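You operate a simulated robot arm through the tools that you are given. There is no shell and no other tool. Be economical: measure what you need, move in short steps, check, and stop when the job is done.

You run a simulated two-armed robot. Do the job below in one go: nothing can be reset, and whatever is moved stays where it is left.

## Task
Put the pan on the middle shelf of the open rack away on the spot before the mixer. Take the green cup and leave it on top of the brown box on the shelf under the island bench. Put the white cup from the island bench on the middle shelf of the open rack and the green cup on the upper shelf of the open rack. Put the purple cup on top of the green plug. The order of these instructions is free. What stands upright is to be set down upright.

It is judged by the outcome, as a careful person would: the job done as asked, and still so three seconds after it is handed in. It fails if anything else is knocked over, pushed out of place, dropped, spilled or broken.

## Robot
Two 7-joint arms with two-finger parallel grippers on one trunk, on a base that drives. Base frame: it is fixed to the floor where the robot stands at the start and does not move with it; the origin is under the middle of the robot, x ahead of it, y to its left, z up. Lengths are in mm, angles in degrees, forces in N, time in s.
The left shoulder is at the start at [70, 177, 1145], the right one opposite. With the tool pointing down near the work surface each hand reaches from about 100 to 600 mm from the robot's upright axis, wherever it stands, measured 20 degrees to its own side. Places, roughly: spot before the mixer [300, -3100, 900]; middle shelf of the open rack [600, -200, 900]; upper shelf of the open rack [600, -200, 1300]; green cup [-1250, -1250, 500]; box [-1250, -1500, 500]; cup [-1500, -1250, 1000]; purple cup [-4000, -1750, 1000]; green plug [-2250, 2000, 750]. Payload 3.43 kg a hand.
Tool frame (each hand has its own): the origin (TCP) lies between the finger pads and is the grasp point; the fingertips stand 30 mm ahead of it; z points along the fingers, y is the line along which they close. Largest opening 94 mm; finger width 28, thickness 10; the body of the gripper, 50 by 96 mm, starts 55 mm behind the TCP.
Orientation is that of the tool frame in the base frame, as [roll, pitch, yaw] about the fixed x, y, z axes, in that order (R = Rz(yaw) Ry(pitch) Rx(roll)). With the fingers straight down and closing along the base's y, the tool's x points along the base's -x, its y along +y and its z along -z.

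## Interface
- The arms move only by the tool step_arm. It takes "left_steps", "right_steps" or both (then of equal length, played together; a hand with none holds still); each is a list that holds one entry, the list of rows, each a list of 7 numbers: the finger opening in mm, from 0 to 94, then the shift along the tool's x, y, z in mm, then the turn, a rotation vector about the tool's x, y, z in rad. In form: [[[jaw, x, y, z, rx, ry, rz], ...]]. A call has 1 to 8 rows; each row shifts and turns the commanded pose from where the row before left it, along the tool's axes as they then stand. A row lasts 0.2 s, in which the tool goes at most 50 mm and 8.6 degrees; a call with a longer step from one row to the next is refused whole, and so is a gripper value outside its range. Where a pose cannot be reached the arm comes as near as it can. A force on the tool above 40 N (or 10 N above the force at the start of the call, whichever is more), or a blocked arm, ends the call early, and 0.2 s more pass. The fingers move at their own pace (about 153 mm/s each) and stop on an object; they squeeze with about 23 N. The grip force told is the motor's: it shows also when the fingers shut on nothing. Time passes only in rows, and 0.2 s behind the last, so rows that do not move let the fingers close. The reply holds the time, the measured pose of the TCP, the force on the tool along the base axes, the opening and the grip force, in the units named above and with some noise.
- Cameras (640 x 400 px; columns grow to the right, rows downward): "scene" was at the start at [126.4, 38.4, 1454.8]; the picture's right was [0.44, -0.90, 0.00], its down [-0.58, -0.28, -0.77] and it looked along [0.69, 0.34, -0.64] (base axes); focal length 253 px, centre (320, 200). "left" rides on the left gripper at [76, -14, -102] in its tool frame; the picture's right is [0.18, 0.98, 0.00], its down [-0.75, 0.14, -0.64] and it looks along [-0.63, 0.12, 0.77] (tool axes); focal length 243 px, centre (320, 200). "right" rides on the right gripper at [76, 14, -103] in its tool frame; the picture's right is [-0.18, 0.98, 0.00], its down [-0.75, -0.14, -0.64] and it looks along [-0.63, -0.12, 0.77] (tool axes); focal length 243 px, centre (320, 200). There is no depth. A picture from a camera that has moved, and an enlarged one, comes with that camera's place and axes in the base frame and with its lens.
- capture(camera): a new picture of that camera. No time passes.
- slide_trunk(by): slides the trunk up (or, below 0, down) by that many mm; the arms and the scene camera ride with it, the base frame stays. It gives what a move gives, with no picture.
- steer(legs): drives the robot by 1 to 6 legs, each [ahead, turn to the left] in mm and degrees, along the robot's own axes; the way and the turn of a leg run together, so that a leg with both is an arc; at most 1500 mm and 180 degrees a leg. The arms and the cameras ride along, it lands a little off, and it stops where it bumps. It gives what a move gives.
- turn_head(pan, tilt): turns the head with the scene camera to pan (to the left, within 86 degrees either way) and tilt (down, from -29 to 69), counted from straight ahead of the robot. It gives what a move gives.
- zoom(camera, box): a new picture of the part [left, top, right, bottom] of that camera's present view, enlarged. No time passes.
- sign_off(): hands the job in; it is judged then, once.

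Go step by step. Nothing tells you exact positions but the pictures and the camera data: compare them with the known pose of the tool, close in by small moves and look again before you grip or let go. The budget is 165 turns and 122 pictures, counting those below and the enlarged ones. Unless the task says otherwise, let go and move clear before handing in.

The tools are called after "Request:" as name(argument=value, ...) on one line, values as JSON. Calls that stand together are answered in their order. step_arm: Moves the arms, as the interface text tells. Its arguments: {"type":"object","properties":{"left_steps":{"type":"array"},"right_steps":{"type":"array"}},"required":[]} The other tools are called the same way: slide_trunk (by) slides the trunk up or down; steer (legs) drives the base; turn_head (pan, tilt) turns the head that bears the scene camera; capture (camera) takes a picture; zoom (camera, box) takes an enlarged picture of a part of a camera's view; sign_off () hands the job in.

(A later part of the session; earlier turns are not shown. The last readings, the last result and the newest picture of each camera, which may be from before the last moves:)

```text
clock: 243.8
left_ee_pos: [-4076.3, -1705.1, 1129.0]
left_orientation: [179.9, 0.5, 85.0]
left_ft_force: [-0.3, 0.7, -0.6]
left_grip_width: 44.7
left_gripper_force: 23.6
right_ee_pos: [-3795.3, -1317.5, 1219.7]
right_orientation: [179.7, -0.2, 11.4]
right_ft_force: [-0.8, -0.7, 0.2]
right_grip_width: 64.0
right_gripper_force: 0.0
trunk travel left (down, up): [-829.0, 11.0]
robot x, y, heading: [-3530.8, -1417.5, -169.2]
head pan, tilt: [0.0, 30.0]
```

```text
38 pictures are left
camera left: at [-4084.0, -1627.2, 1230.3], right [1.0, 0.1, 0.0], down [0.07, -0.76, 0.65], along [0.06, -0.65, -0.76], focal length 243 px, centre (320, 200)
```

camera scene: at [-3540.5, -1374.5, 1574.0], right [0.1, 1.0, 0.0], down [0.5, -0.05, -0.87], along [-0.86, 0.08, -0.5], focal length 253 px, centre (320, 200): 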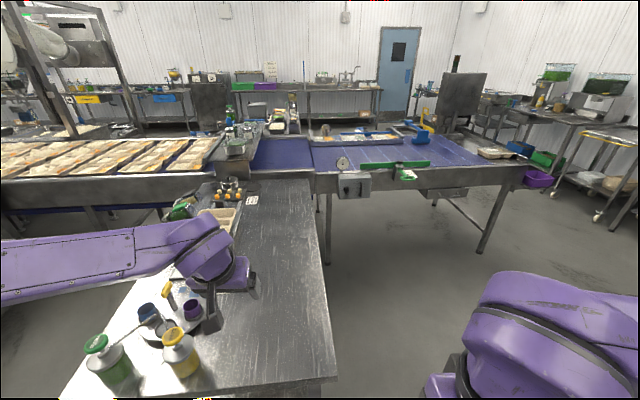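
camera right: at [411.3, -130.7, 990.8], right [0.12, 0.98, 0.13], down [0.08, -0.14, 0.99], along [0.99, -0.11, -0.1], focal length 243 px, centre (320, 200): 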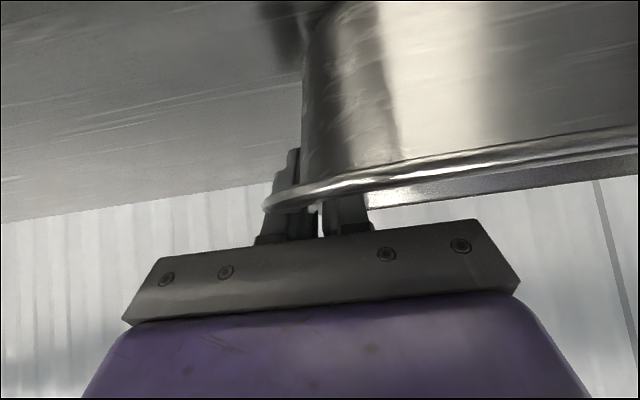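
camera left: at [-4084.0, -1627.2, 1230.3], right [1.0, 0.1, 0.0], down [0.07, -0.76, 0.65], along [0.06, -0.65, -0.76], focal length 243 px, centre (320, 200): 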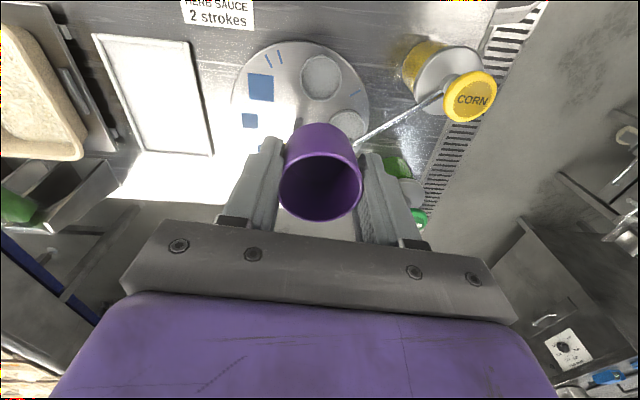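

The purple cup is in hand, upright. I'll back away and drive to the sinks to look for the green plug.

Request:
steer(legs=[[-180, 0], [0, -124], [1400, 0], [1400, 0], [0, 24]])

Request:
turn_head(pan=0, tilt=35)

Request:
capture(camera="scene")

```text
clock: 262.9
left_ee_pos: [-2540.1, 1843.6, 1146.1]
left_orientation: [-178.8, 1.2, -32.7]
left_ft_force: [0.1, 0.3, 0.6]
left_grip_width: 44.6
left_gripper_force: 23.4
right_ee_pos: [-2327.9, 1414.5, 1219.3]
right_orientation: [179.4, 0.2, -105.5]
right_ft_force: [-0.5, 0.2, -0.6]
right_grip_width: 63.8
right_gripper_force: 0.0
trunk travel left (down, up): [-829.0, 11.0]
robot x, y, heading: [-2539.1, 1232.2, 73.6]
head pan, tilt: [0.0, 30.0]
stopped in leg 4: the robot was blocked; the commanded pose is now the measured one
```

```text
clock: 263.5
left_ee_pos: [-2541.9, 1844.1, 1144.9]
left_orientation: [-179.0, 1.2, -32.4]
left_ft_force: [0.1, -1.1, -0.3]
left_grip_width: 44.3
left_gripper_force: 23.1
right_ee_pos: [-2326.3, 1415.8, 1221.6]
right_orientation: [179.3, 0.3, -105.5]
right_ft_force: [-0.2, 0.2, -0.5]
right_grip_width: 63.8
right_gripper_force: 0.1
trunk travel left (down, up): [-829.0, 11.0]
robot x, y, heading: [-2542.3, 1235.9, 73.6]
head pan, tilt: [0.0, 35.0]
```

```text
37 pictures are left
camera scene: at [-2481.5, 1354.0, 1568.0], right [0.96, -0.28, -0.02], down [-0.17, -0.54, -0.82], along [0.22, 0.79, -0.57], focal length 253 px, centre (320, 200)
```

scene: 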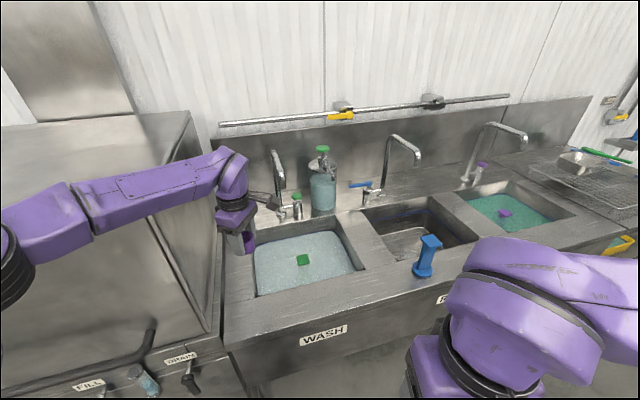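

The robot brushed the dishwasher hood on the left; the cup is still held. I'll back off straight away. The green plug is visible in the middle of the WASH sink.

Request:
steer(legs=[[-260, 0]])

Request:
capture(camera="scene")

Request:
capture(camera="left")

```text
clock: 265.4
left_ee_pos: [-2621.9, 1612.1, 1136.5]
left_orientation: [-179.4, 0.3, -32.3]
left_ft_force: [-0.6, 0.8, -1.6]
left_grip_width: 44.2
left_gripper_force: 23.1
right_ee_pos: [-2408.4, 1183.4, 1219.9]
right_orientation: [180.0, -0.1, -105.5]
right_ft_force: [-0.4, 0.1, -0.1]
right_grip_width: 63.9
right_gripper_force: 0.1
trunk travel left (down, up): [-829.0, 11.0]
robot x, y, heading: [-2610.0, 990.1, 74.0]
head pan, tilt: [0.0, 35.0]
```

```text
36 pictures are left
camera scene: at [-2575.4, 1127.9, 1565.9], right [0.96, -0.27, 0.0], down [-0.16, -0.55, -0.82], along [0.23, 0.79, -0.57], focal length 253 px, centre (320, 200)
```

scene: 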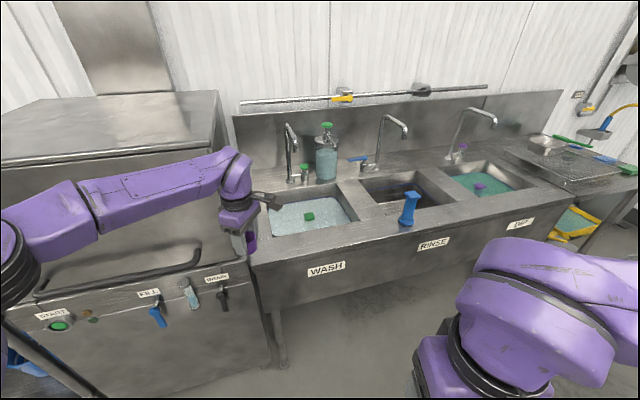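

```text
35 pictures are left
camera left: at [-2550.0, 1582.4, 1235.9], right [-0.37, -0.93, -0.01], down [-0.71, 0.28, 0.65], along [-0.6, 0.25, -0.76], focal length 243 px, centre (320, 200)
```

left: 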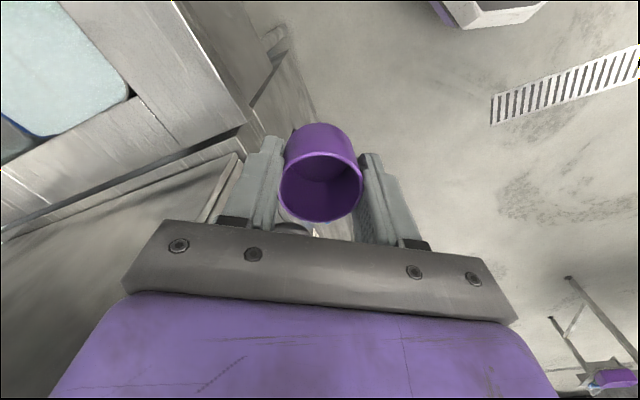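

Request:
zoom(camera="scene", box=[250, 150, 410, 250])

```text
4.00 times, centred on (330, 200) of scene
camera zoom: at [-2575.4, 1127.9, 1565.9], right [0.96, -0.27, 0.0], down [-0.16, -0.55, -0.82], along [0.23, 0.79, -0.57], focal length 1013 px, centre (280, 200)
```

zoom: 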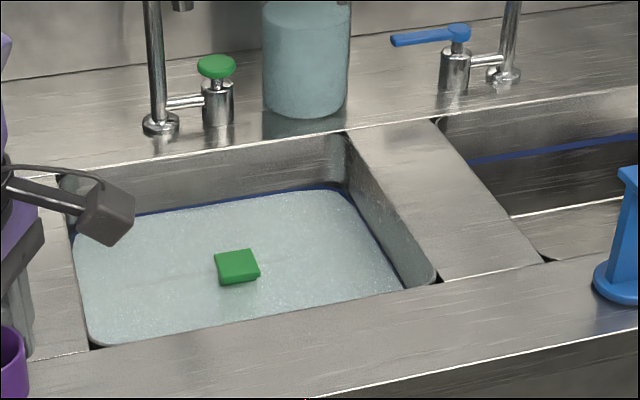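

The plug's top is a small green block at the water surface, about 42 mm square. I'll bring the left hand toward the midline to keep the elbow off the hood, then reposition to approach the sink from the right.

Request:
step_arm(left_steps=[[[25, 39, -11.5, 0, 0, 0, 0], [25, 39, -11.5, 0, 0, 0, 0], [25, 39, -11.5, 0, 0, 0, 0], [25, 39, -11.5, 0, 0, 0, 0]]])

Request:
steer(legs=[[0, -56], [630, 0], [0, 97]])

Request:
capture(camera="scene")

```text
clock: 266.4
left_ee_pos: [-2458.0, 1565.5, 1133.0]
left_orientation: [-179.4, 0.7, -32.3]
left_ft_force: [0.7, -0.8, 0.7]
left_grip_width: 44.4
left_gripper_force: 23.2
right_ee_pos: [-2402.8, 1181.2, 1219.1]
right_orientation: [179.8, -0.2, -105.5]
right_ft_force: [-0.8, -0.2, 0.4]
right_grip_width: 64.1
right_gripper_force: 0.0
trunk travel left (down, up): [-829.0, 11.0]
robot x, y, heading: [-2611.8, 993.3, 74.0]
head pan, tilt: [0.0, 35.0]
```

```text
clock: 276.6
left_ee_pos: [-2274.5, 1708.2, 1132.6]
left_orientation: [-179.4, 0.5, 9.6]
left_ft_force: [0.4, -0.2, -0.6]
left_grip_width: 44.4
left_gripper_force: 22.7
right_ee_pos: [-1975.4, 1457.8, 1220.8]
right_orientation: [179.9, -0.1, -63.7]
right_ft_force: [0.9, 0.3, 0.1]
right_grip_width: 63.9
right_gripper_force: 0.0
trunk travel left (down, up): [-829.0, 11.0]
robot x, y, heading: [-2000.6, 1179.4, 115.7]
head pan, tilt: [0.0, 35.0]
```

```text
33 pictures are left
camera scene: at [-2062.0, 1306.0, 1566.2], right [0.9, 0.44, 0.0], down [0.25, -0.52, -0.82], along [-0.36, 0.74, -0.57], focal length 253 px, centre (320, 200)
```

scene: 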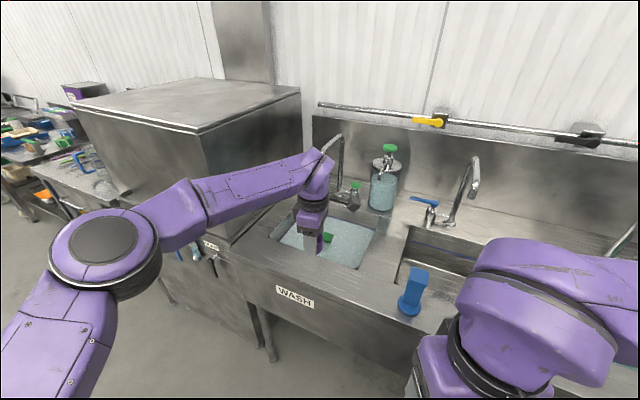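

Good view; triangulation puts the plug top near (−2365, 2027, z≈824). I'll move in 240 mm and look with the left hand camera.

Request:
steer(legs=[[250, 0]])

Request:
capture(camera="left")

Request:
turn_head(pan=10, tilt=45)

Request:
capture(camera="scene")

```text
clock: 278.4
left_ee_pos: [-2379.4, 1927.4, 1133.8]
left_orientation: [-179.4, 0.5, 9.3]
left_ft_force: [0.2, -0.9, -0.1]
left_grip_width: 44.5
left_gripper_force: 22.6
right_ee_pos: [-2081.1, 1678.6, 1220.3]
right_orientation: [179.9, 0.0, -63.9]
right_ft_force: [-0.2, -1.2, 0.1]
right_grip_width: 64.0
right_gripper_force: 0.2
trunk travel left (down, up): [-829.0, 11.0]
robot x, y, heading: [-2106.6, 1404.3, 115.9]
head pan, tilt: [0.0, 35.0]
```

```text
32 pictures are left
camera left: at [-2303.9, 1954.9, 1235.2], right [0.34, -0.94, -0.01], down [-0.71, -0.27, 0.65], along [-0.61, -0.21, -0.76], focal length 243 px, centre (320, 200)
```

left: 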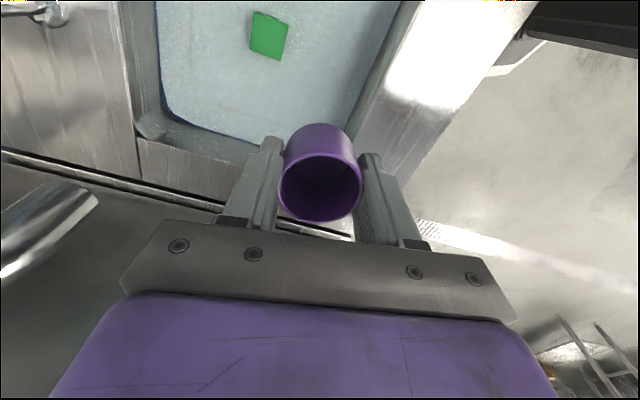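

```text
clock: 279.1
left_ee_pos: [-2379.9, 1929.0, 1132.9]
left_orientation: [-179.4, 0.5, 9.3]
left_ft_force: [0.6, -0.6, -0.1]
left_grip_width: 44.6
left_gripper_force: 23.3
right_ee_pos: [-2082.6, 1680.4, 1220.7]
right_orientation: [179.9, -0.1, -63.9]
right_ft_force: [0.2, -0.4, -0.3]
right_grip_width: 64.1
right_gripper_force: 0.1
trunk travel left (down, up): [-829.0, 11.0]
robot x, y, heading: [-2110.9, 1403.4, 115.7]
head pan, tilt: [10.0, 45.0]
```

```text
31 pictures are left
camera scene: at [-2178.5, 1515.0, 1551.3], right [0.81, 0.58, 0.0], down [0.41, -0.57, -0.71], along [-0.41, 0.57, -0.71], focal length 253 px, centre (320, 200)
```

scene: 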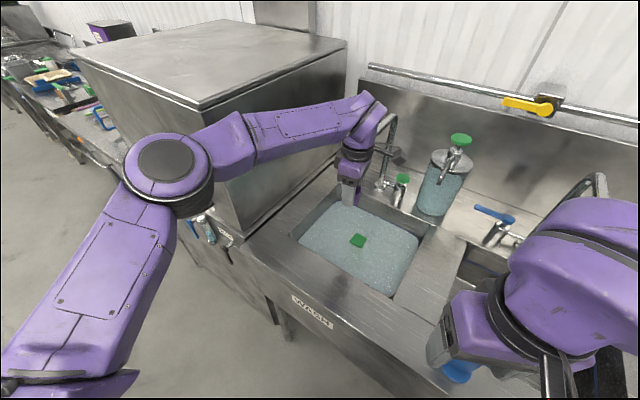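

Both views agree: plug top centre (−2374, 2013, 824). The faucet spout looks close to the hand's path, so I'll zoom in on it.

Request:
zoom(camera="scene", box=[290, 80, 450, 180])

Request:
turn_head(pan=30, tilt=30)

Request:
zoom(camera="scene", box=[300, 80, 540, 230])

```text
4.00 times, centred on (370, 130) of scene
camera zoom: at [-2178.5, 1515.0, 1551.3], right [0.81, 0.58, 0.0], down [0.41, -0.57, -0.71], along [-0.41, 0.57, -0.71], focal length 1013 px, centre (120, 480)
```

zoom: 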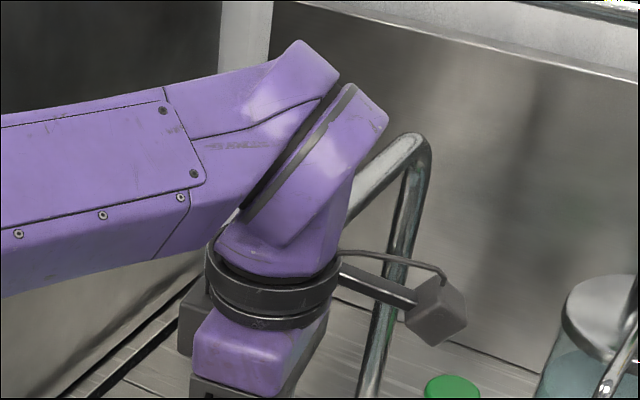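

```text
clock: 280.0
left_ee_pos: [-2379.3, 1929.8, 1134.2]
left_orientation: [-179.3, 0.4, 9.2]
left_ft_force: [-0.7, 0.0, -0.5]
left_grip_width: 44.4
left_gripper_force: 22.4
right_ee_pos: [-2082.1, 1680.8, 1220.5]
right_orientation: [179.9, 0.0, -63.9]
right_ft_force: [-0.7, 0.3, -0.5]
right_grip_width: 63.9
right_gripper_force: 0.1
trunk travel left (down, up): [-829.0, 11.0]
robot x, y, heading: [-2110.4, 1404.7, 115.9]
head pan, tilt: [30.0, 30.0]
```

```text
2.67 times, centred on (420, 155) of scene
camera zoom: at [-2205.2, 1499.1, 1573.9], right [0.56, 0.83, 0.0], down [0.41, -0.28, -0.87], along [-0.72, 0.49, -0.5], focal length 675 px, centre (53, 320)
```

zoom: 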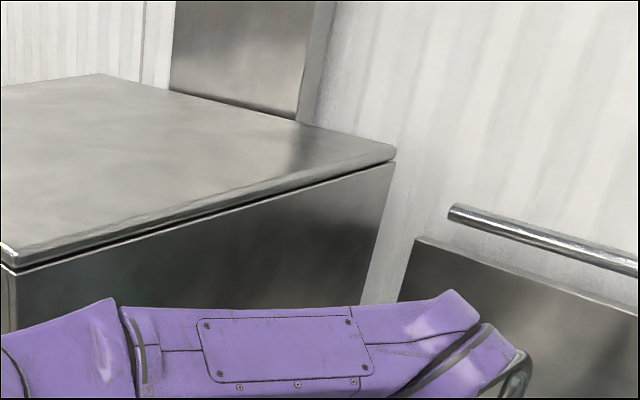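

The spout end seems to be near (−2430, 2047, 1134), north-west of the plug. I'll descend here, inside the basin's front, then slide under its level toward the plug.

Request:
step_arm(left_steps=[[[25, 0, 0, 46, 0, 0, 0], [25, 0, 0, 46, 0, 0, 0], [25, 0, 0, 46, 0, 0, 0], [25, 0, 0, 46, 0, 0, 0], [25, 0, 0, 36, 0, 0, 0], [25, 0, 0, 0, 0, 0, 0]]])

Request:
capture(camera="left")

```text
clock: 281.4
left_ee_pos: [-2382.5, 1933.2, 911.8]
left_orientation: [-179.3, 0.5, 9.3]
left_ft_force: [0.3, -0.7, 0.4]
left_grip_width: 44.4
left_gripper_force: 22.6
right_ee_pos: [-2082.5, 1680.4, 1220.0]
right_orientation: [179.9, 0.1, -63.9]
right_ft_force: [0.0, -0.3, 0.4]
right_grip_width: 64.1
right_gripper_force: 0.1
trunk travel left (down, up): [-829.0, 11.0]
robot x, y, heading: [-2109.1, 1403.6, 115.8]
head pan, tilt: [30.0, 30.0]
```

```text
28 pictures are left
camera left: at [-2307.8, 1959.7, 1013.5], right [0.34, -0.94, -0.01], down [-0.71, -0.27, 0.65], along [-0.61, -0.21, -0.76], focal length 243 px, centre (320, 200)
```

left: 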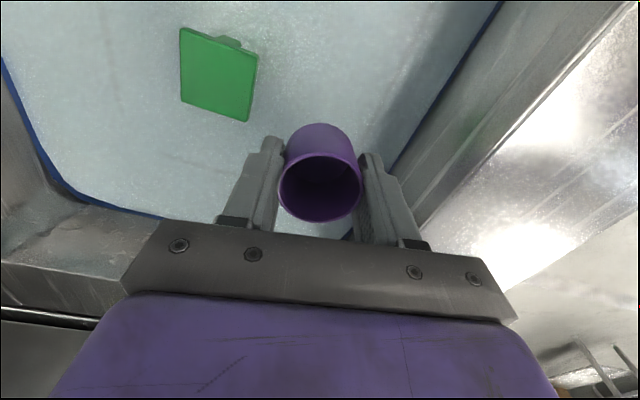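

The plug's position is confirmed. I'll lower a bit more and move under the spout level toward it: partly base, partly arm.

Request:
step_arm(left_steps=[[[25, 0, 0, 27, 0, 0, 0], [25, 0, 0, 0, 0, 0, 0]]])

Request:
steer(legs=[[50, 0]])

Request:
capture(camera="left")

```text
clock: 282.0
left_ee_pos: [-2383.6, 1932.8, 885.9]
left_orientation: [-179.3, 0.4, 9.4]
left_ft_force: [-0.9, -0.1, -1.3]
left_grip_width: 44.5
left_gripper_force: 23.1
right_ee_pos: [-2082.1, 1679.2, 1219.7]
right_orientation: [179.9, 0.1, -63.9]
right_ft_force: [-1.1, 0.6, 0.3]
right_grip_width: 64.1
right_gripper_force: 0.0
trunk travel left (down, up): [-829.0, 11.0]
robot x, y, heading: [-2107.2, 1404.7, 115.6]
head pan, tilt: [30.0, 30.0]
```

```text
clock: 282.9
left_ee_pos: [-2402.7, 1973.6, 889.0]
left_orientation: [-179.1, 0.6, 9.2]
left_ft_force: [0.7, -0.2, -0.1]
left_grip_width: 44.7
left_gripper_force: 23.1
right_ee_pos: [-2100.5, 1719.9, 1221.1]
right_orientation: [179.9, 0.4, -63.9]
right_ft_force: [1.0, -0.5, 0.2]
right_grip_width: 64.1
right_gripper_force: 0.1
trunk travel left (down, up): [-829.0, 11.0]
robot x, y, heading: [-2129.4, 1445.5, 115.7]
head pan, tilt: [30.0, 30.0]
```

```text
27 pictures are left
camera left: at [-2327.9, 1999.9, 990.9], right [0.34, -0.94, -0.02], down [-0.71, -0.27, 0.65], along [-0.61, -0.21, -0.76], focal length 243 px, centre (320, 200)
```

left: 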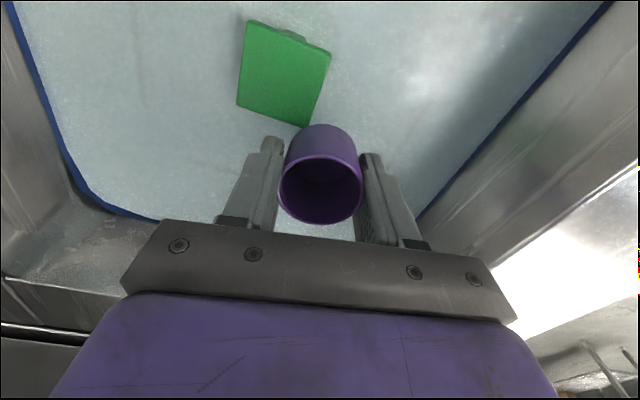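

Request:
step_arm(left_steps=[[[25, 16.5, -17, 0, 0, 0, 0], [25, 16.5, -17, 0, 0, 0, 0], [25, 0, 0, 0, 0, 0, 0]]])

Request:
capture(camera="left")

```text
clock: 283.7
left_ee_pos: [-2378.8, 2009.2, 886.0]
left_orientation: [-179.5, 0.3, 9.2]
left_ft_force: [-0.4, 0.3, -1.1]
left_grip_width: 44.2
left_gripper_force: 23.0
left hand out of reach, approached as far as the arm can: row 2
right_ee_pos: [-2106.3, 1727.1, 1220.4]
right_orientation: [179.9, -0.1, -63.7]
right_ft_force: [-0.8, -0.4, -0.7]
right_grip_width: 63.9
right_gripper_force: 0.1
trunk travel left (down, up): [-829.0, 11.0]
robot x, y, heading: [-2125.2, 1448.1, 115.8]
head pan, tilt: [30.0, 30.0]
```

```text
26 pictures are left
camera left: at [-2304.1, 2035.2, 987.4], right [0.34, -0.94, -0.01], down [-0.72, -0.27, 0.65], along [-0.61, -0.21, -0.76], focal length 243 px, centre (320, 200)
```

left: 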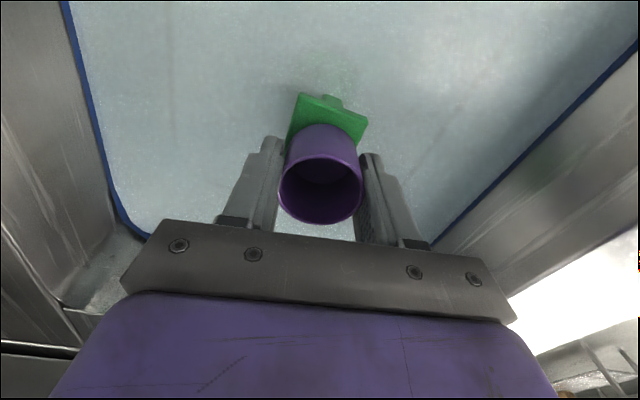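

The plug's top square is centred at (−2377, 2011), and the cup is now directly above it. Descending in small steps.

Request:
step_arm(left_steps=[[[25, 0, 0, 6, 0, 0, 0], [25, 0, 0, 5, 0, 0, 0], [25, 0, 0, 0, 0, 0, 0]]])

Request:
step_arm(left_steps=[[[25, 0, 0, 3, 0, 0, 0], [25, 0, 0, 0, 0, 0, 0]]])

Request:
step_arm(left_steps=[[[25, 0, 0, 2, 0, 0, 0], [25, 0, 0, 0, 0, 0, 0]]])

```text
clock: 284.5
left_ee_pos: [-2377.7, 2007.5, 882.8]
left_orientation: [-179.2, 0.5, 9.2]
left_ft_force: [0.8, 0.0, -0.4]
left_grip_width: 44.5
left_gripper_force: 23.4
left hand out of reach, approached as far as the arm can: row 1
right_ee_pos: [-2103.7, 1724.7, 1220.2]
right_orientation: [180.0, 0.0, -63.9]
right_ft_force: [0.7, -0.2, -0.1]
right_grip_width: 64.1
right_gripper_force: 0.0
trunk travel left (down, up): [-829.0, 11.0]
robot x, y, heading: [-2132.6, 1448.3, 115.6]
head pan, tilt: [30.0, 30.0]
```

```text
clock: 285.1
left_ee_pos: [-2377.1, 2005.7, 881.1]
left_orientation: [-179.3, 0.5, 9.3]
left_ft_force: [1.7, 2.2, 6.5]
left_grip_width: 44.4
left_gripper_force: 22.6
right_ee_pos: [-2103.3, 1725.1, 1218.8]
right_orientation: [180.0, 0.0, -63.9]
right_ft_force: [-0.2, 0.1, 0.7]
right_grip_width: 64.0
right_gripper_force: 0.1
trunk travel left (down, up): [-829.0, 11.0]
robot x, y, heading: [-2133.0, 1443.8, 115.6]
head pan, tilt: [30.0, 30.0]
```

```text
clock: 285.7
left_ee_pos: [-2375.6, 2005.5, 878.7]
left_orientation: [-179.3, 0.6, 9.3]
left_ft_force: [-0.5, 1.2, 9.8]
left_grip_width: 44.2
left_gripper_force: 23.4
right_ee_pos: [-2103.5, 1724.7, 1219.4]
right_orientation: [-180.0, 0.0, -63.9]
right_ft_force: [0.6, 0.1, -0.7]
right_grip_width: 64.3
right_gripper_force: 0.1
trunk travel left (down, up): [-829.0, 11.0]
robot x, y, heading: [-2133.7, 1448.7, 115.7]
head pan, tilt: [30.0, 30.0]
```

Request:
capture(camera="left")

```text
25 pictures are left
camera left: at [-2301.9, 2031.2, 980.6], right [0.34, -0.94, -0.01], down [-0.71, -0.27, 0.65], along [-0.61, -0.21, -0.76], focal length 243 px, centre (320, 200)
```

left: 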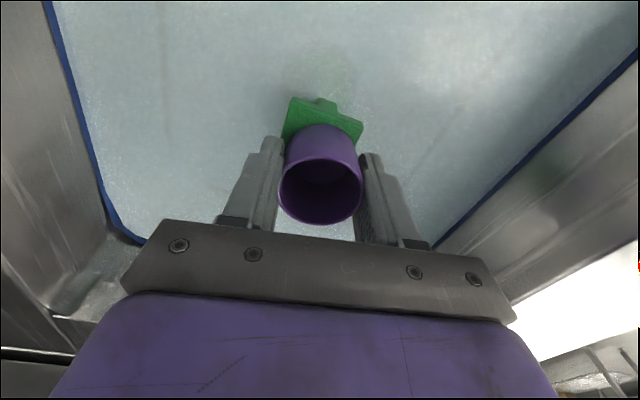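

The cup is resting well centred on the plug. I'll ease the pressure, open and rise straight up.

Request:
step_arm(left_steps=[[[25, 0, 0, -1.5, 0, 0, 0], [46, 0, 0, 0, 0, 0, 0], [54, 0, 0, 0, 0, 0, 0], [70, 0, 0, 0, 0, 0, 0], [76, 0, 0, 0, 0, 0, 0], [76, 0, 0, -20, 0, 0, 0], [76, 0, 0, -30, 0, 0, 0], [76, 0, 0, 0, 0, 0, 0]]])

Request:
capture(camera="left")

```text
clock: 287.5
left_ee_pos: [-2374.7, 2008.6, 927.4]
left_orientation: [-179.4, 0.5, 9.3]
left_ft_force: [-0.6, 0.5, 0.3]
left_grip_width: 76.2
left_gripper_force: 0.0
right_ee_pos: [-2104.1, 1726.4, 1220.1]
right_orientation: [179.8, 0.0, -63.9]
right_ft_force: [0.6, 0.4, 0.6]
right_grip_width: 64.0
right_gripper_force: 0.0
trunk travel left (down, up): [-829.0, 11.0]
robot x, y, heading: [-2132.9, 1445.3, 116.0]
head pan, tilt: [30.0, 30.0]
```

```text
24 pictures are left
camera left: at [-2300.1, 2036.1, 1029.7], right [0.34, -0.94, -0.01], down [-0.71, -0.27, 0.65], along [-0.61, -0.21, -0.76], focal length 243 px, centre (320, 200)
```

left: 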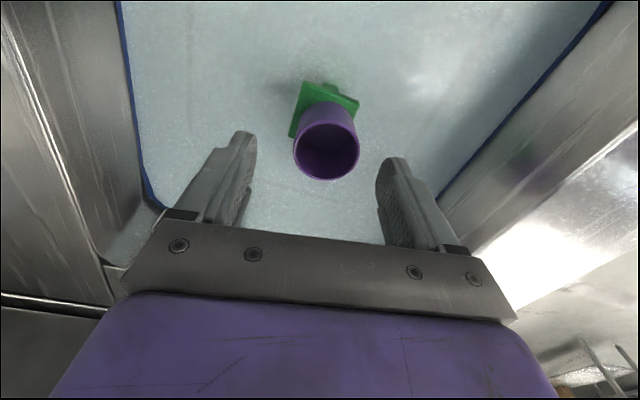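

The purple cup stands on the green plug. I'll withdraw, raise the left hand, restore its yaw, and tilt it to 45° for the island cups.

Request:
step_arm(left_steps=[[[76, 0, 0, -20, 0, 0, 0]]])

Request:
steer(legs=[[-250, 0]])

Request:
step_arm(left_steps=[[[76, 0, 0, -45, 0, 0, 0], [76, 0, 0, -45, 0, 0, 0], [76, 0, 0, -45, 0, 0, 0], [76, 0, 0, -45, 0, 0, 0]]])

Request:
step_arm(left_steps=[[[90, 0, 0, 0, 0, 0, 0.142], [90, 0, 0, 0, 0, 0, 0.142], [90, 0, 0, 0, 0, 0, 0.142], [90, 0, 0, 0, 0, 0, 0.142], [90, 0, 0, 0, 0, 0, 0.142], [90, 0, 0, 0, 0, 0, 0.142], [90, 0, 0, 0, 0, 0, 0.142], [90, 0, 0, 0, 0, 0, 0.142]]])

Request:
step_arm(left_steps=[[[90, 0, 0, 0, 0, 0, 0.142], [90, 0, 0, 0, 0, -0.131, 0], [90, 0, 0, 0, 0, -0.131, 0], [90, 0, 0, 0, 0, -0.131, 0], [90, 0, 0, 0, 0, -0.131, 0], [90, 0, 0, 0, 0, -0.131, 0], [90, 0, 0, 0, 0, -0.131, 0]]])

Request:
step_arm(left_steps=[[[90, 12, 43, -12, 0, 0, 0], [90, 12, 43, -12, 0, 0, 0], [90, 12, 43, -12, 0, 0, 0]]])

Request:
steer(legs=[[0, 154], [1450, 0]])

Request:
turn_head(pan=20, tilt=25)

Request:
capture(camera="scene")

```text
clock: 287.9
left_ee_pos: [-2375.0, 2008.5, 948.5]
left_orientation: [-179.3, 0.5, 9.3]
left_ft_force: [-0.2, -0.5, -0.4]
left_grip_width: 75.9
left_gripper_force: 0.0
right_ee_pos: [-2104.1, 1724.4, 1220.3]
right_orientation: [179.9, 0.0, -63.9]
right_ft_force: [0.2, -0.3, 0.5]
right_grip_width: 63.7
right_gripper_force: 0.1
trunk travel left (down, up): [-829.0, 11.0]
robot x, y, heading: [-2127.9, 1451.5, 115.6]
head pan, tilt: [30.0, 30.0]
```

```text
clock: 289.7
left_ee_pos: [-2267.0, 1783.0, 947.1]
left_orientation: [-179.4, 0.5, 9.5]
left_ft_force: [0.0, 0.0, 0.3]
left_grip_width: 75.9
left_gripper_force: 0.0
right_ee_pos: [-1997.4, 1502.2, 1218.8]
right_orientation: [179.8, 0.0, -63.6]
right_ft_force: [-1.2, -0.4, 0.0]
right_grip_width: 64.1
right_gripper_force: 0.0
trunk travel left (down, up): [-829.0, 11.0]
robot x, y, heading: [-2021.1, 1217.6, 116.0]
head pan, tilt: [30.0, 30.0]
```

```text
clock: 290.7
left_ee_pos: [-2265.9, 1780.5, 1130.6]
left_orientation: [-179.4, 0.5, 9.5]
left_ft_force: [0.6, -0.5, 0.5]
left_grip_width: 75.8
left_gripper_force: 0.1
right_ee_pos: [-1996.2, 1499.1, 1221.2]
right_orientation: [179.9, 0.0, -63.6]
right_ft_force: [0.7, -0.3, 0.8]
right_grip_width: 64.0
right_gripper_force: 0.0
trunk travel left (down, up): [-829.0, 11.0]
robot x, y, heading: [-2023.7, 1223.0, 116.1]
head pan, tilt: [30.0, 30.0]
```

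```text
clock: 292.5
left_ee_pos: [-2266.8, 1779.6, 1128.6]
left_orientation: [179.8, 0.8, -55.8]
left_ft_force: [0.8, 0.2, 0.1]
left_grip_width: 90.2
left_gripper_force: 0.1
right_ee_pos: [-1996.0, 1499.4, 1220.0]
right_orientation: [180.0, 0.0, -63.6]
right_ft_force: [-0.7, -0.2, 0.9]
right_grip_width: 64.0
right_gripper_force: 0.1
trunk travel left (down, up): [-829.0, 11.0]
robot x, y, heading: [-2017.8, 1223.2, 115.9]
head pan, tilt: [30.0, 30.0]
```

```text
clock: 294.1
left_ee_pos: [-2264.6, 1780.2, 1127.9]
left_orientation: [179.6, 45.8, -64.1]
left_ft_force: [-0.3, -1.2, 0.9]
left_grip_width: 90.1
left_gripper_force: 0.0
right_ee_pos: [-1995.1, 1500.0, 1220.5]
right_orientation: [179.9, 0.0, -63.6]
right_ft_force: [0.0, -0.6, -0.5]
right_grip_width: 63.8
right_gripper_force: 0.1
trunk travel left (down, up): [-829.0, 11.0]
robot x, y, heading: [-2021.8, 1220.8, 115.7]
head pan, tilt: [30.0, 30.0]
```

```text
clock: 294.9
left_ee_pos: [-2360.3, 1677.4, 1128.7]
left_orientation: [179.8, 45.7, -64.0]
left_ft_force: [-0.1, -0.1, 0.6]
left_grip_width: 89.7
left_gripper_force: 0.0
right_ee_pos: [-1996.1, 1498.0, 1220.1]
right_orientation: [179.9, -0.1, -63.7]
right_ft_force: [0.0, -1.1, -0.6]
right_grip_width: 64.0
right_gripper_force: 0.0
trunk travel left (down, up): [-829.0, 11.0]
robot x, y, heading: [-2022.5, 1224.5, 115.9]
head pan, tilt: [30.0, 30.0]
```

```text
clock: 308.4
left_ee_pos: [-1926.9, -784.0, 1129.2]
left_orientation: [179.6, 45.8, 89.5]
left_ft_force: [-0.9, 1.0, -0.7]
left_grip_width: 90.0
left_gripper_force: 0.1
right_ee_pos: [-2172.8, -461.9, 1220.3]
right_orientation: [180.0, 0.0, 90.0]
right_ft_force: [-0.1, 0.6, 0.3]
right_grip_width: 63.9
right_gripper_force: 0.0
trunk travel left (down, up): [-829.0, 11.0]
robot x, y, heading: [-2030.0, -224.2, -90.7]
head pan, tilt: [30.0, 30.0]
```

```text
clock: 309.2
left_ee_pos: [-1927.7, -784.5, 1128.9]
left_orientation: [179.5, 45.8, 89.5]
left_ft_force: [0.4, 0.5, -0.3]
left_grip_width: 90.0
left_gripper_force: 0.1
right_ee_pos: [-2173.3, -463.4, 1219.7]
right_orientation: [179.9, 0.0, 90.0]
right_ft_force: [1.0, -0.5, 0.3]
right_grip_width: 63.9
right_gripper_force: 0.0
trunk travel left (down, up): [-829.0, 11.0]
robot x, y, heading: [-2027.7, -222.7, -90.6]
head pan, tilt: [20.0, 25.0]
```

```text
23 pictures are left
camera scene: at [-1996.7, -361.5, 1581.9], right [-0.94, -0.34, 0.0], down [-0.14, 0.4, -0.91], along [0.3, -0.85, -0.42], focal length 253 px, centre (320, 200)
```

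scene: 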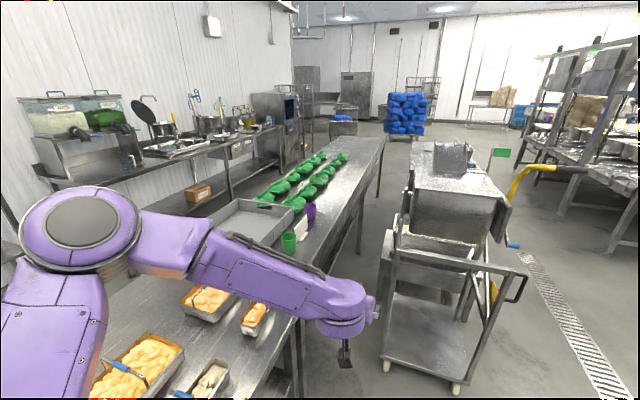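

The two cups stand near the island's back edge; a trolley blocks a square approach, so I'll come in diagonally from the north-west. I'll prepare the right arm likewise and move there.

Request:
step_arm(right_steps=[[[90, 0, 0, 0, 0, -0.131, 0], [90, 0, 0, 0, 0, -0.131, 0], [90, 0, 0, 0, 0, -0.131, 0], [90, -21, 0, 37, 0, -0.131, 0], [90, -21, 0, 37, 0, -0.131, 0], [90, -21, 0, 37, 0, -0.131, 0]]])

Request:
step_arm(right_steps=[[[90, -21, 0, 37, 0, 0, 0], [90, -21, 0, 37, 0, 0, 0], [90, -21, 0, 37, 0, 0, 0], [90, -21, 0, 37, 0, 0, 0], [90, -21, 0, 37, 0, 0, 0]]])

Request:
steer(legs=[[0, -19.8], [505, 0], [0, 70]])

Request:
turn_head(pan=0, tilt=30)

Request:
capture(camera="scene")

```text
clock: 309.8
left_ee_pos: [-1927.5, -785.3, 1128.7]
left_orientation: [179.6, 45.7, 89.7]
left_ft_force: [0.7, 0.0, -0.6]
left_grip_width: 90.1
left_gripper_force: 0.0
right_ee_pos: [-2156.9, -484.1, 1248.5]
right_orientation: [179.5, 16.3, 89.9]
right_ft_force: [2.3, -0.8, 2.6]
right_grip_width: 90.1
right_gripper_force: 0.1
right hand out of reach, approached as far as the arm can: row 1, 2, 3
trunk travel left (down, up): [-829.0, 11.0]
robot x, y, heading: [-2023.5, -224.8, -90.5]
head pan, tilt: [20.0, 25.0]
stopped in row 3 (right hand): the force on the tool passed its limit (the readings are from after the stop); the commanded pose is now the measured one
```

```text
clock: 311.0
left_ee_pos: [-1927.1, -787.0, 1127.0]
left_orientation: [179.6, 45.7, 89.6]
left_ft_force: [-0.7, -0.8, -0.1]
left_grip_width: 90.1
left_gripper_force: 0.1
right_ee_pos: [-2153.5, -639.3, 1095.3]
right_orientation: [179.5, 16.1, 89.9]
right_ft_force: [0.1, 0.4, 0.0]
right_grip_width: 89.9
right_gripper_force: 0.0
trunk travel left (down, up): [-829.0, 11.0]
robot x, y, heading: [-2025.5, -227.2, -90.8]
head pan, tilt: [20.0, 25.0]
```

```text
clock: 318.1
left_ee_pos: [-1705.0, -970.1, 1129.2]
left_orientation: [179.5, 45.8, 140.1]
left_ft_force: [-0.1, 0.1, -0.1]
left_grip_width: 90.1
left_gripper_force: 0.0
right_ee_pos: [-1962.3, -1051.2, 1096.2]
right_orientation: [179.6, 16.2, 140.4]
right_ft_force: [-0.2, 0.5, -0.5]
right_grip_width: 89.9
right_gripper_force: 0.1
trunk travel left (down, up): [-829.0, 11.0]
robot x, y, heading: [-2198.2, -689.9, -40.0]
head pan, tilt: [20.0, 25.0]
```

```text
clock: 318.9
left_ee_pos: [-1704.8, -970.5, 1128.0]
left_orientation: [179.6, 45.7, 140.2]
left_ft_force: [-0.3, 0.6, -0.5]
left_grip_width: 89.9
left_gripper_force: 0.0
right_ee_pos: [-1961.6, -1051.8, 1096.1]
right_orientation: [179.6, 16.2, 140.4]
right_ft_force: [-0.1, -0.1, 0.0]
right_grip_width: 89.9
right_gripper_force: 0.0
trunk travel left (down, up): [-829.0, 11.0]
robot x, y, heading: [-2195.7, -688.4, -39.8]
head pan, tilt: [0.0, 30.0]
```

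```text
22 pictures are left
camera scene: at [-2091.4, -780.5, 1574.0], right [-0.64, -0.77, 0.0], down [-0.38, 0.32, -0.87], along [0.66, -0.55, -0.5], focal length 253 px, centre (320, 200)
```

scene: 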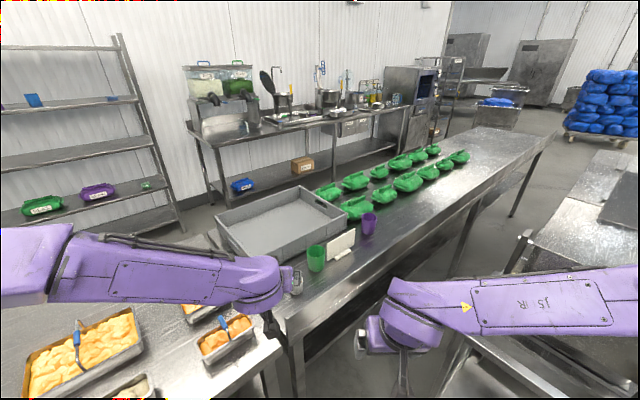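

Request:
zoom(camera="scene", box=[260, 200, 420, 300])

Request:
capture(camera="left")

```text
4.00 times, centred on (340, 250) of scene
camera zoom: at [-2091.4, -780.5, 1574.0], right [-0.64, -0.77, 0.0], down [-0.38, 0.32, -0.87], along [0.66, -0.55, -0.5], focal length 1013 px, centre (240, 0)
```

zoom: 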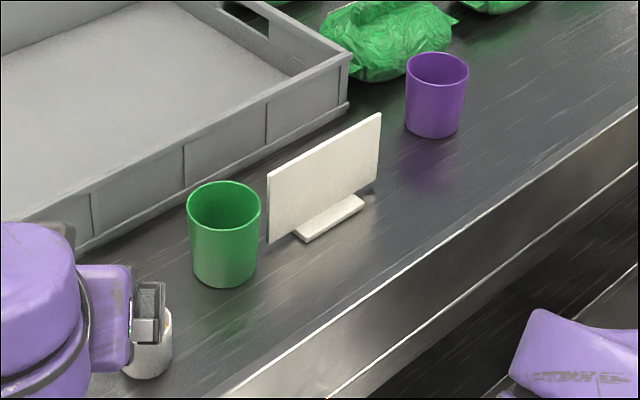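

```text
20 pictures are left
camera left: at [-1809.9, -899.6, 1144.0], right [0.53, 0.84, -0.13], down [0.14, 0.06, 0.99], along [0.84, -0.54, -0.08], focal length 243 px, centre (320, 200)
```

left: 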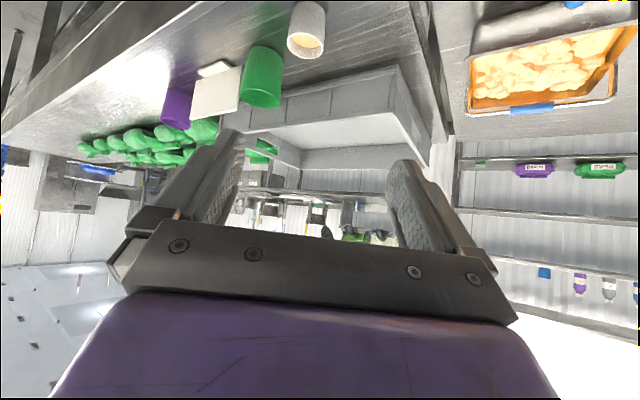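

White cup centre ≈(−1598, −1088), green ≈(−1560, −1203). The back splash could foul the hand camera at 45°, so I'll take the white cup with a vertical left tool.

Request:
step_arm(left_steps=[[[90, 0, 0, 0, 0, 0.133, 0], [90, 0, 0, 0, 0, 0.133, 0], [90, 0, 0, 0, 0, 0.133, 0], [90, 0, 0, 0, 0, 0.133, 0], [90, 0, 0, 0, 0, 0.133, 0], [90, 0, 0, 0, 0, 0.133, 0]]])

Request:
steer(legs=[[110, 0]])

Request:
capture(camera="left")

```text
clock: 320.3
left_ee_pos: [-1702.8, -970.2, 1126.7]
left_orientation: [179.7, 0.0, 140.3]
left_ft_force: [0.3, -0.1, -0.5]
left_grip_width: 89.9
left_gripper_force: 0.0
right_ee_pos: [-1960.5, -1052.5, 1095.1]
right_orientation: [179.5, 16.0, 140.5]
right_ft_force: [-1.1, -0.1, -0.3]
right_grip_width: 90.0
right_gripper_force: 0.0
trunk travel left (down, up): [-829.0, 11.0]
robot x, y, heading: [-2204.2, -694.7, -40.1]
head pan, tilt: [0.0, 30.0]
```

```text
clock: 321.5
left_ee_pos: [-1623.2, -1036.0, 1129.0]
left_orientation: [179.7, 0.4, 140.5]
left_ft_force: [-0.3, -0.3, 1.0]
left_grip_width: 89.8
left_gripper_force: 0.1
right_ee_pos: [-1880.2, -1117.3, 1097.8]
right_orientation: [179.6, 16.5, 140.6]
right_ft_force: [-0.2, 0.2, 0.7]
right_grip_width: 90.1
right_gripper_force: 0.1
trunk travel left (down, up): [-829.0, 11.0]
robot x, y, heading: [-2116.6, -760.1, -39.9]
head pan, tilt: [0.0, 30.0]
```

```text
19 pictures are left
camera left: at [-1691.7, -997.2, 1231.0], right [0.48, 0.88, 0.0], down [0.67, -0.37, 0.65], along [0.57, -0.31, -0.76], focal length 243 px, centre (320, 200)
```

left: 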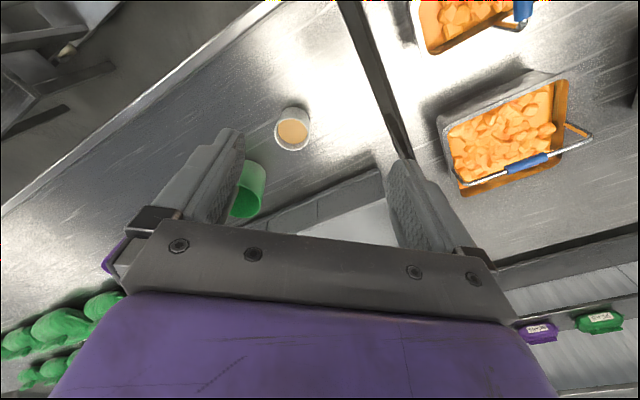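

The white cup's centre is (−1584, −1099), with its rim at z≈921 and the table at z≈882. I'll close in by base, align and descend partly.

Request:
steer(legs=[[55, 0]])

Request:
step_arm(left_steps=[[[80, -15, -24, 0, 0, 0, 0], [80, 0, 0, 45, 0, 0, 0], [80, 0, 0, 45, 0, 0, 0], [80, 0, 0, 40, 0, 0, 0], [80, 0, 0, 0, 0, 0, 0]]])

Request:
capture(camera="left")

```text
clock: 322.5
left_ee_pos: [-1585.3, -1067.8, 1132.4]
left_orientation: [179.6, 0.6, 140.5]
left_ft_force: [-0.7, -0.7, 0.6]
left_grip_width: 89.8
left_gripper_force: 0.0
right_ee_pos: [-1841.5, -1151.7, 1100.7]
right_orientation: [179.6, 16.7, 140.6]
right_ft_force: [-0.3, 1.2, 0.4]
right_grip_width: 90.0
right_gripper_force: 0.0
trunk travel left (down, up): [-829.0, 11.0]
robot x, y, heading: [-2075.9, -797.3, -39.6]
head pan, tilt: [0.0, 30.0]
```

```text
clock: 323.7
left_ee_pos: [-1582.7, -1102.3, 997.6]
left_orientation: [179.7, 0.2, 140.6]
left_ft_force: [0.4, -0.4, -0.2]
left_grip_width: 80.3
left_gripper_force: 0.1
right_ee_pos: [-1837.1, -1154.8, 1097.7]
right_orientation: [179.6, 16.3, 140.6]
right_ft_force: [0.4, -0.1, 0.2]
right_grip_width: 90.0
right_gripper_force: 0.0
trunk travel left (down, up): [-829.0, 11.0]
robot x, y, heading: [-2071.2, -795.4, -39.9]
head pan, tilt: [0.0, 30.0]
```

```text
18 pictures are left
camera left: at [-1650.1, -1063.9, 1099.1], right [0.48, 0.88, 0.0], down [0.67, -0.37, 0.65], along [0.57, -0.31, -0.76], focal length 243 px, centre (320, 200)
```

left: 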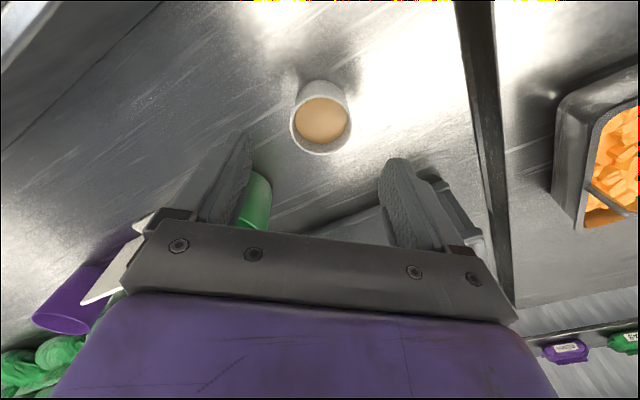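

Request:
step_arm(left_steps=[[[80, 3.5, 2, 40, 0, 0, 0], [80, 0, 0, 37, 0, 0, 0], [80, 0, 0, 3, 0, 0, 0], [80, 0, 0, 0, 0, 0, 0]]])

Request:
step_arm(left_steps=[[[65, 0, 0, 0, 0, 0, 0], [52, 0, 0, 0, 0, 0, 0], [40, 0, 0, 0, 0, 0, 0], [30, 0, 0, 0, 0, 0, 0], [30, 0, 0, 0, 0, 0, 0]]])

Request:
capture(camera="left")

```text
clock: 324.7
left_ee_pos: [-1582.8, -1097.9, 918.9]
left_orientation: [179.7, 0.0, 140.5]
left_ft_force: [0.4, 0.0, 1.3]
left_grip_width: 79.9
left_gripper_force: 0.0
right_ee_pos: [-1836.0, -1155.4, 1097.4]
right_orientation: [179.6, 16.2, 140.5]
right_ft_force: [-0.3, 0.7, 0.1]
right_grip_width: 89.6
right_gripper_force: 0.1
trunk travel left (down, up): [-829.0, 11.0]
robot x, y, heading: [-2074.7, -797.5, -39.3]
head pan, tilt: [0.0, 30.0]
```

```text
clock: 325.9
left_ee_pos: [-1584.0, -1095.5, 918.7]
left_orientation: [179.8, 0.1, 140.5]
left_ft_force: [0.4, 0.0, -0.3]
left_grip_width: 46.9
left_gripper_force: 23.3
right_ee_pos: [-1835.6, -1155.3, 1096.4]
right_orientation: [179.5, 16.2, 140.5]
right_ft_force: [0.3, -0.9, 0.5]
right_grip_width: 89.7
right_gripper_force: 0.1
trunk travel left (down, up): [-829.0, 11.0]
robot x, y, heading: [-2071.1, -802.3, -39.6]
head pan, tilt: [0.0, 30.0]
```

```text
17 pictures are left
camera left: at [-1650.7, -1058.7, 1020.5], right [0.48, 0.88, 0.0], down [0.67, -0.37, 0.64], along [0.57, -0.31, -0.76], focal length 243 px, centre (320, 200)
```

left: 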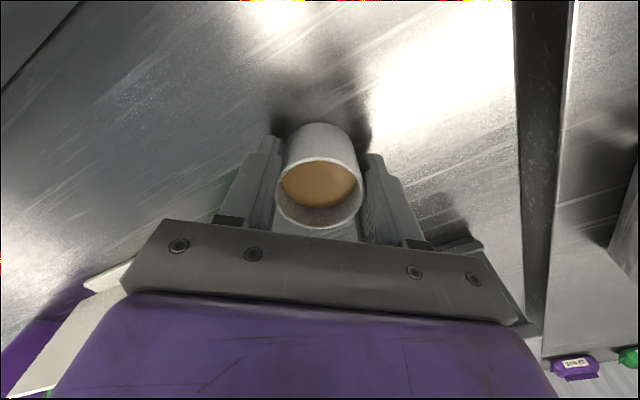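

The white cup is held. I'll lift it smoothly, shift it aside, and set up the right hand for the green cup.

Request:
step_arm(left_steps=[[[30, 0, 0, -15, 0, 0, 0], [30, 0, 0, -30, 0, 0, 0], [30, 0, 0, -35, 0, 0, 0], [30, 0, 0, -35, 0, 0, 0], [30, 0, 0, -35, 0, 0, 0], [30, 10, 25, -15, 0, 0, 0], [30, 15, 35, 0, 0, 0, 0], [30, 10, 25, 0, 0, 0, 0]]], right_steps=[[[90, 0, 0, 0, 0, 0, 0.117], [90, 0, 0, 0, 0, 0, 0.117], [90, 0, 0, 0, 0, 0, 0.117], [90, 0, 0, 0, 0, 0, 0], [90, 0, 0, 0, 0, 0, 0], [90, 0, 0, 0, 0, 0, 0], [90, 0, 0, 0, 0, 0, 0], [90, 0, 0, 0, 0, 0, 0]]])

Request:
steer(legs=[[0, 10]])

Request:
capture(camera="right")

```text
clock: 327.7
left_ee_pos: [-1554.4, -1009.5, 1084.1]
left_orientation: [179.9, 0.0, 140.3]
left_ft_force: [-0.1, 0.5, -1.1]
left_grip_width: 46.7
left_gripper_force: 22.8
right_ee_pos: [-1834.7, -1153.8, 1096.3]
right_orientation: [173.9, 15.1, 119.7]
right_ft_force: [-0.1, -0.3, -0.4]
right_grip_width: 89.8
right_gripper_force: 0.0
trunk travel left (down, up): [-829.0, 11.0]
robot x, y, heading: [-2070.7, -793.6, -39.9]
head pan, tilt: [0.0, 30.0]
```

```text
clock: 328.8
left_ee_pos: [-1525.6, -916.5, 1083.8]
left_orientation: [179.6, 0.1, 150.6]
left_ft_force: [1.1, -0.6, -1.3]
left_grip_width: 46.8
left_gripper_force: 23.1
right_ee_pos: [-1775.3, -1107.6, 1097.3]
right_orientation: [173.9, 15.0, 129.7]
right_ft_force: [0.1, 0.4, 0.0]
right_grip_width: 89.9
right_gripper_force: 0.1
trunk travel left (down, up): [-829.0, 11.0]
robot x, y, heading: [-2077.1, -796.7, -29.6]
head pan, tilt: [0.0, 30.0]
```

```text
16 pictures are left
camera right: at [-1838.0, -1027.6, 1177.0], right [0.85, 0.51, 0.15], down [0.2, -0.57, 0.8], along [0.49, -0.65, -0.58], focal length 243 px, centre (320, 200)
```

right: 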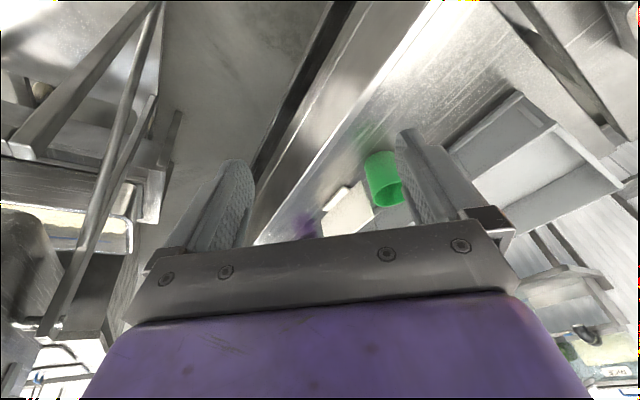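

Request:
steer(legs=[[100, 0]])

```text
clock: 329.9
left_ee_pos: [-1445.1, -964.9, 1088.5]
left_orientation: [179.7, 0.4, 150.3]
left_ft_force: [-0.6, 0.2, -0.1]
left_grip_width: 46.8
left_gripper_force: 23.3
right_ee_pos: [-1697.0, -1154.6, 1098.7]
right_orientation: [173.8, 15.3, 129.5]
right_ft_force: [-0.5, 0.1, -0.8]
right_grip_width: 89.8
right_gripper_force: 0.1
trunk travel left (down, up): [-829.0, 11.0]
robot x, y, heading: [-1988.2, -846.3, -30.3]
head pan, tilt: [0.0, 30.0]
```

Request:
step_arm(right_steps=[[[90, -40.2, 22.2, 13.2, 0, 0, 0], [90, -40.2, 22.2, 13.2, 0, 0, 0], [90, -40.2, 22.2, 13.2, 0, 0, 0], [90, 11.7, -4.6, 43.2, 0, 0, 0], [90, 0, 0, 0, 0, 0, 0]]])

Request:
capture(camera="right")

```text
clock: 331.1
left_ee_pos: [-1440.2, -968.3, 1085.4]
left_orientation: [179.7, 0.1, 150.2]
left_ft_force: [-0.2, -0.5, -0.9]
left_grip_width: 47.0
left_gripper_force: 23.0
right_ee_pos: [-1557.6, -1210.0, 1053.1]
right_orientation: [173.9, 15.2, 129.6]
right_ft_force: [0.4, 1.0, 0.1]
right_grip_width: 89.9
right_gripper_force: 0.1
trunk travel left (down, up): [-829.0, 11.0]
robot x, y, heading: [-1986.4, -845.0, -30.1]
head pan, tilt: [0.0, 30.0]
```

```text
15 pictures are left
camera right: at [-1621.0, -1128.7, 1132.2], right [0.85, 0.51, 0.15], down [0.2, -0.57, 0.8], along [0.49, -0.65, -0.58], focal length 243 px, centre (320, 200)
```

right: 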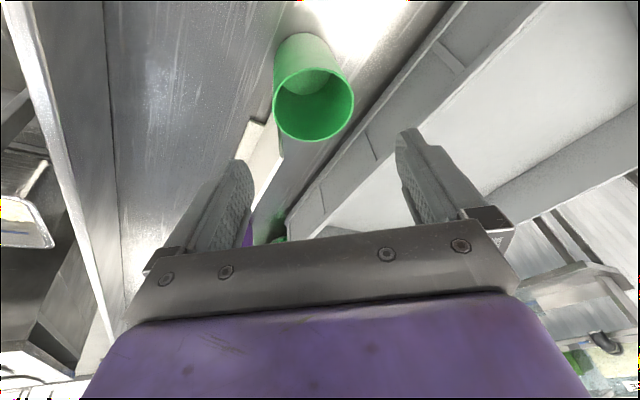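

Refined green cup centre: (−1542, −1217). The sign card is close to it, so I'll bias 6 mm away from it and descend.

Request:
step_arm(right_steps=[[[88, -5.9, 5.8, 3.8, 0, 0, 0], [88, 9.8, -3.9, 36.2, 0, 0, 0], [88, 7.8, -3.1, 29, 0, 0, 0], [88, 0, 0, 0, 0, 0, 0]]])

Request:
capture(camera="right")

```text
clock: 332.1
left_ee_pos: [-1439.1, -967.5, 1083.6]
left_orientation: [179.8, 0.0, 150.2]
left_ft_force: [0.1, -0.1, -0.9]
left_grip_width: 46.7
left_gripper_force: 23.3
right_ee_pos: [-1550.6, -1210.9, 984.5]
right_orientation: [173.9, 15.0, 129.5]
right_ft_force: [-0.5, 0.5, -0.6]
right_grip_width: 88.1
right_gripper_force: 0.1
trunk travel left (down, up): [-829.0, 11.0]
robot x, y, heading: [-1983.3, -845.3, -30.0]
head pan, tilt: [0.0, 30.0]
```

```text
14 pictures are left
camera right: at [-1611.6, -1128.9, 1064.9], right [0.85, 0.51, 0.15], down [0.2, -0.57, 0.8], along [0.49, -0.65, -0.58], focal length 243 px, centre (320, 200)
```

right: 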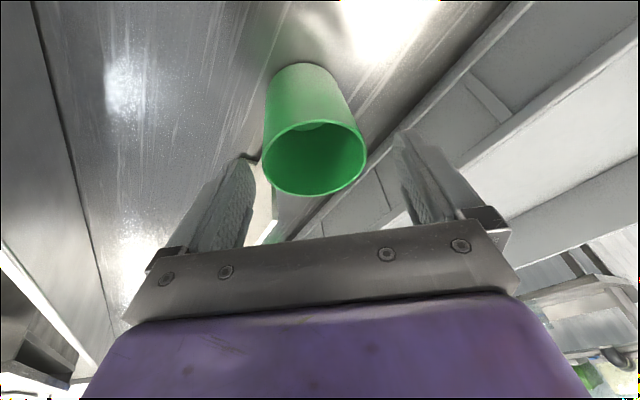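

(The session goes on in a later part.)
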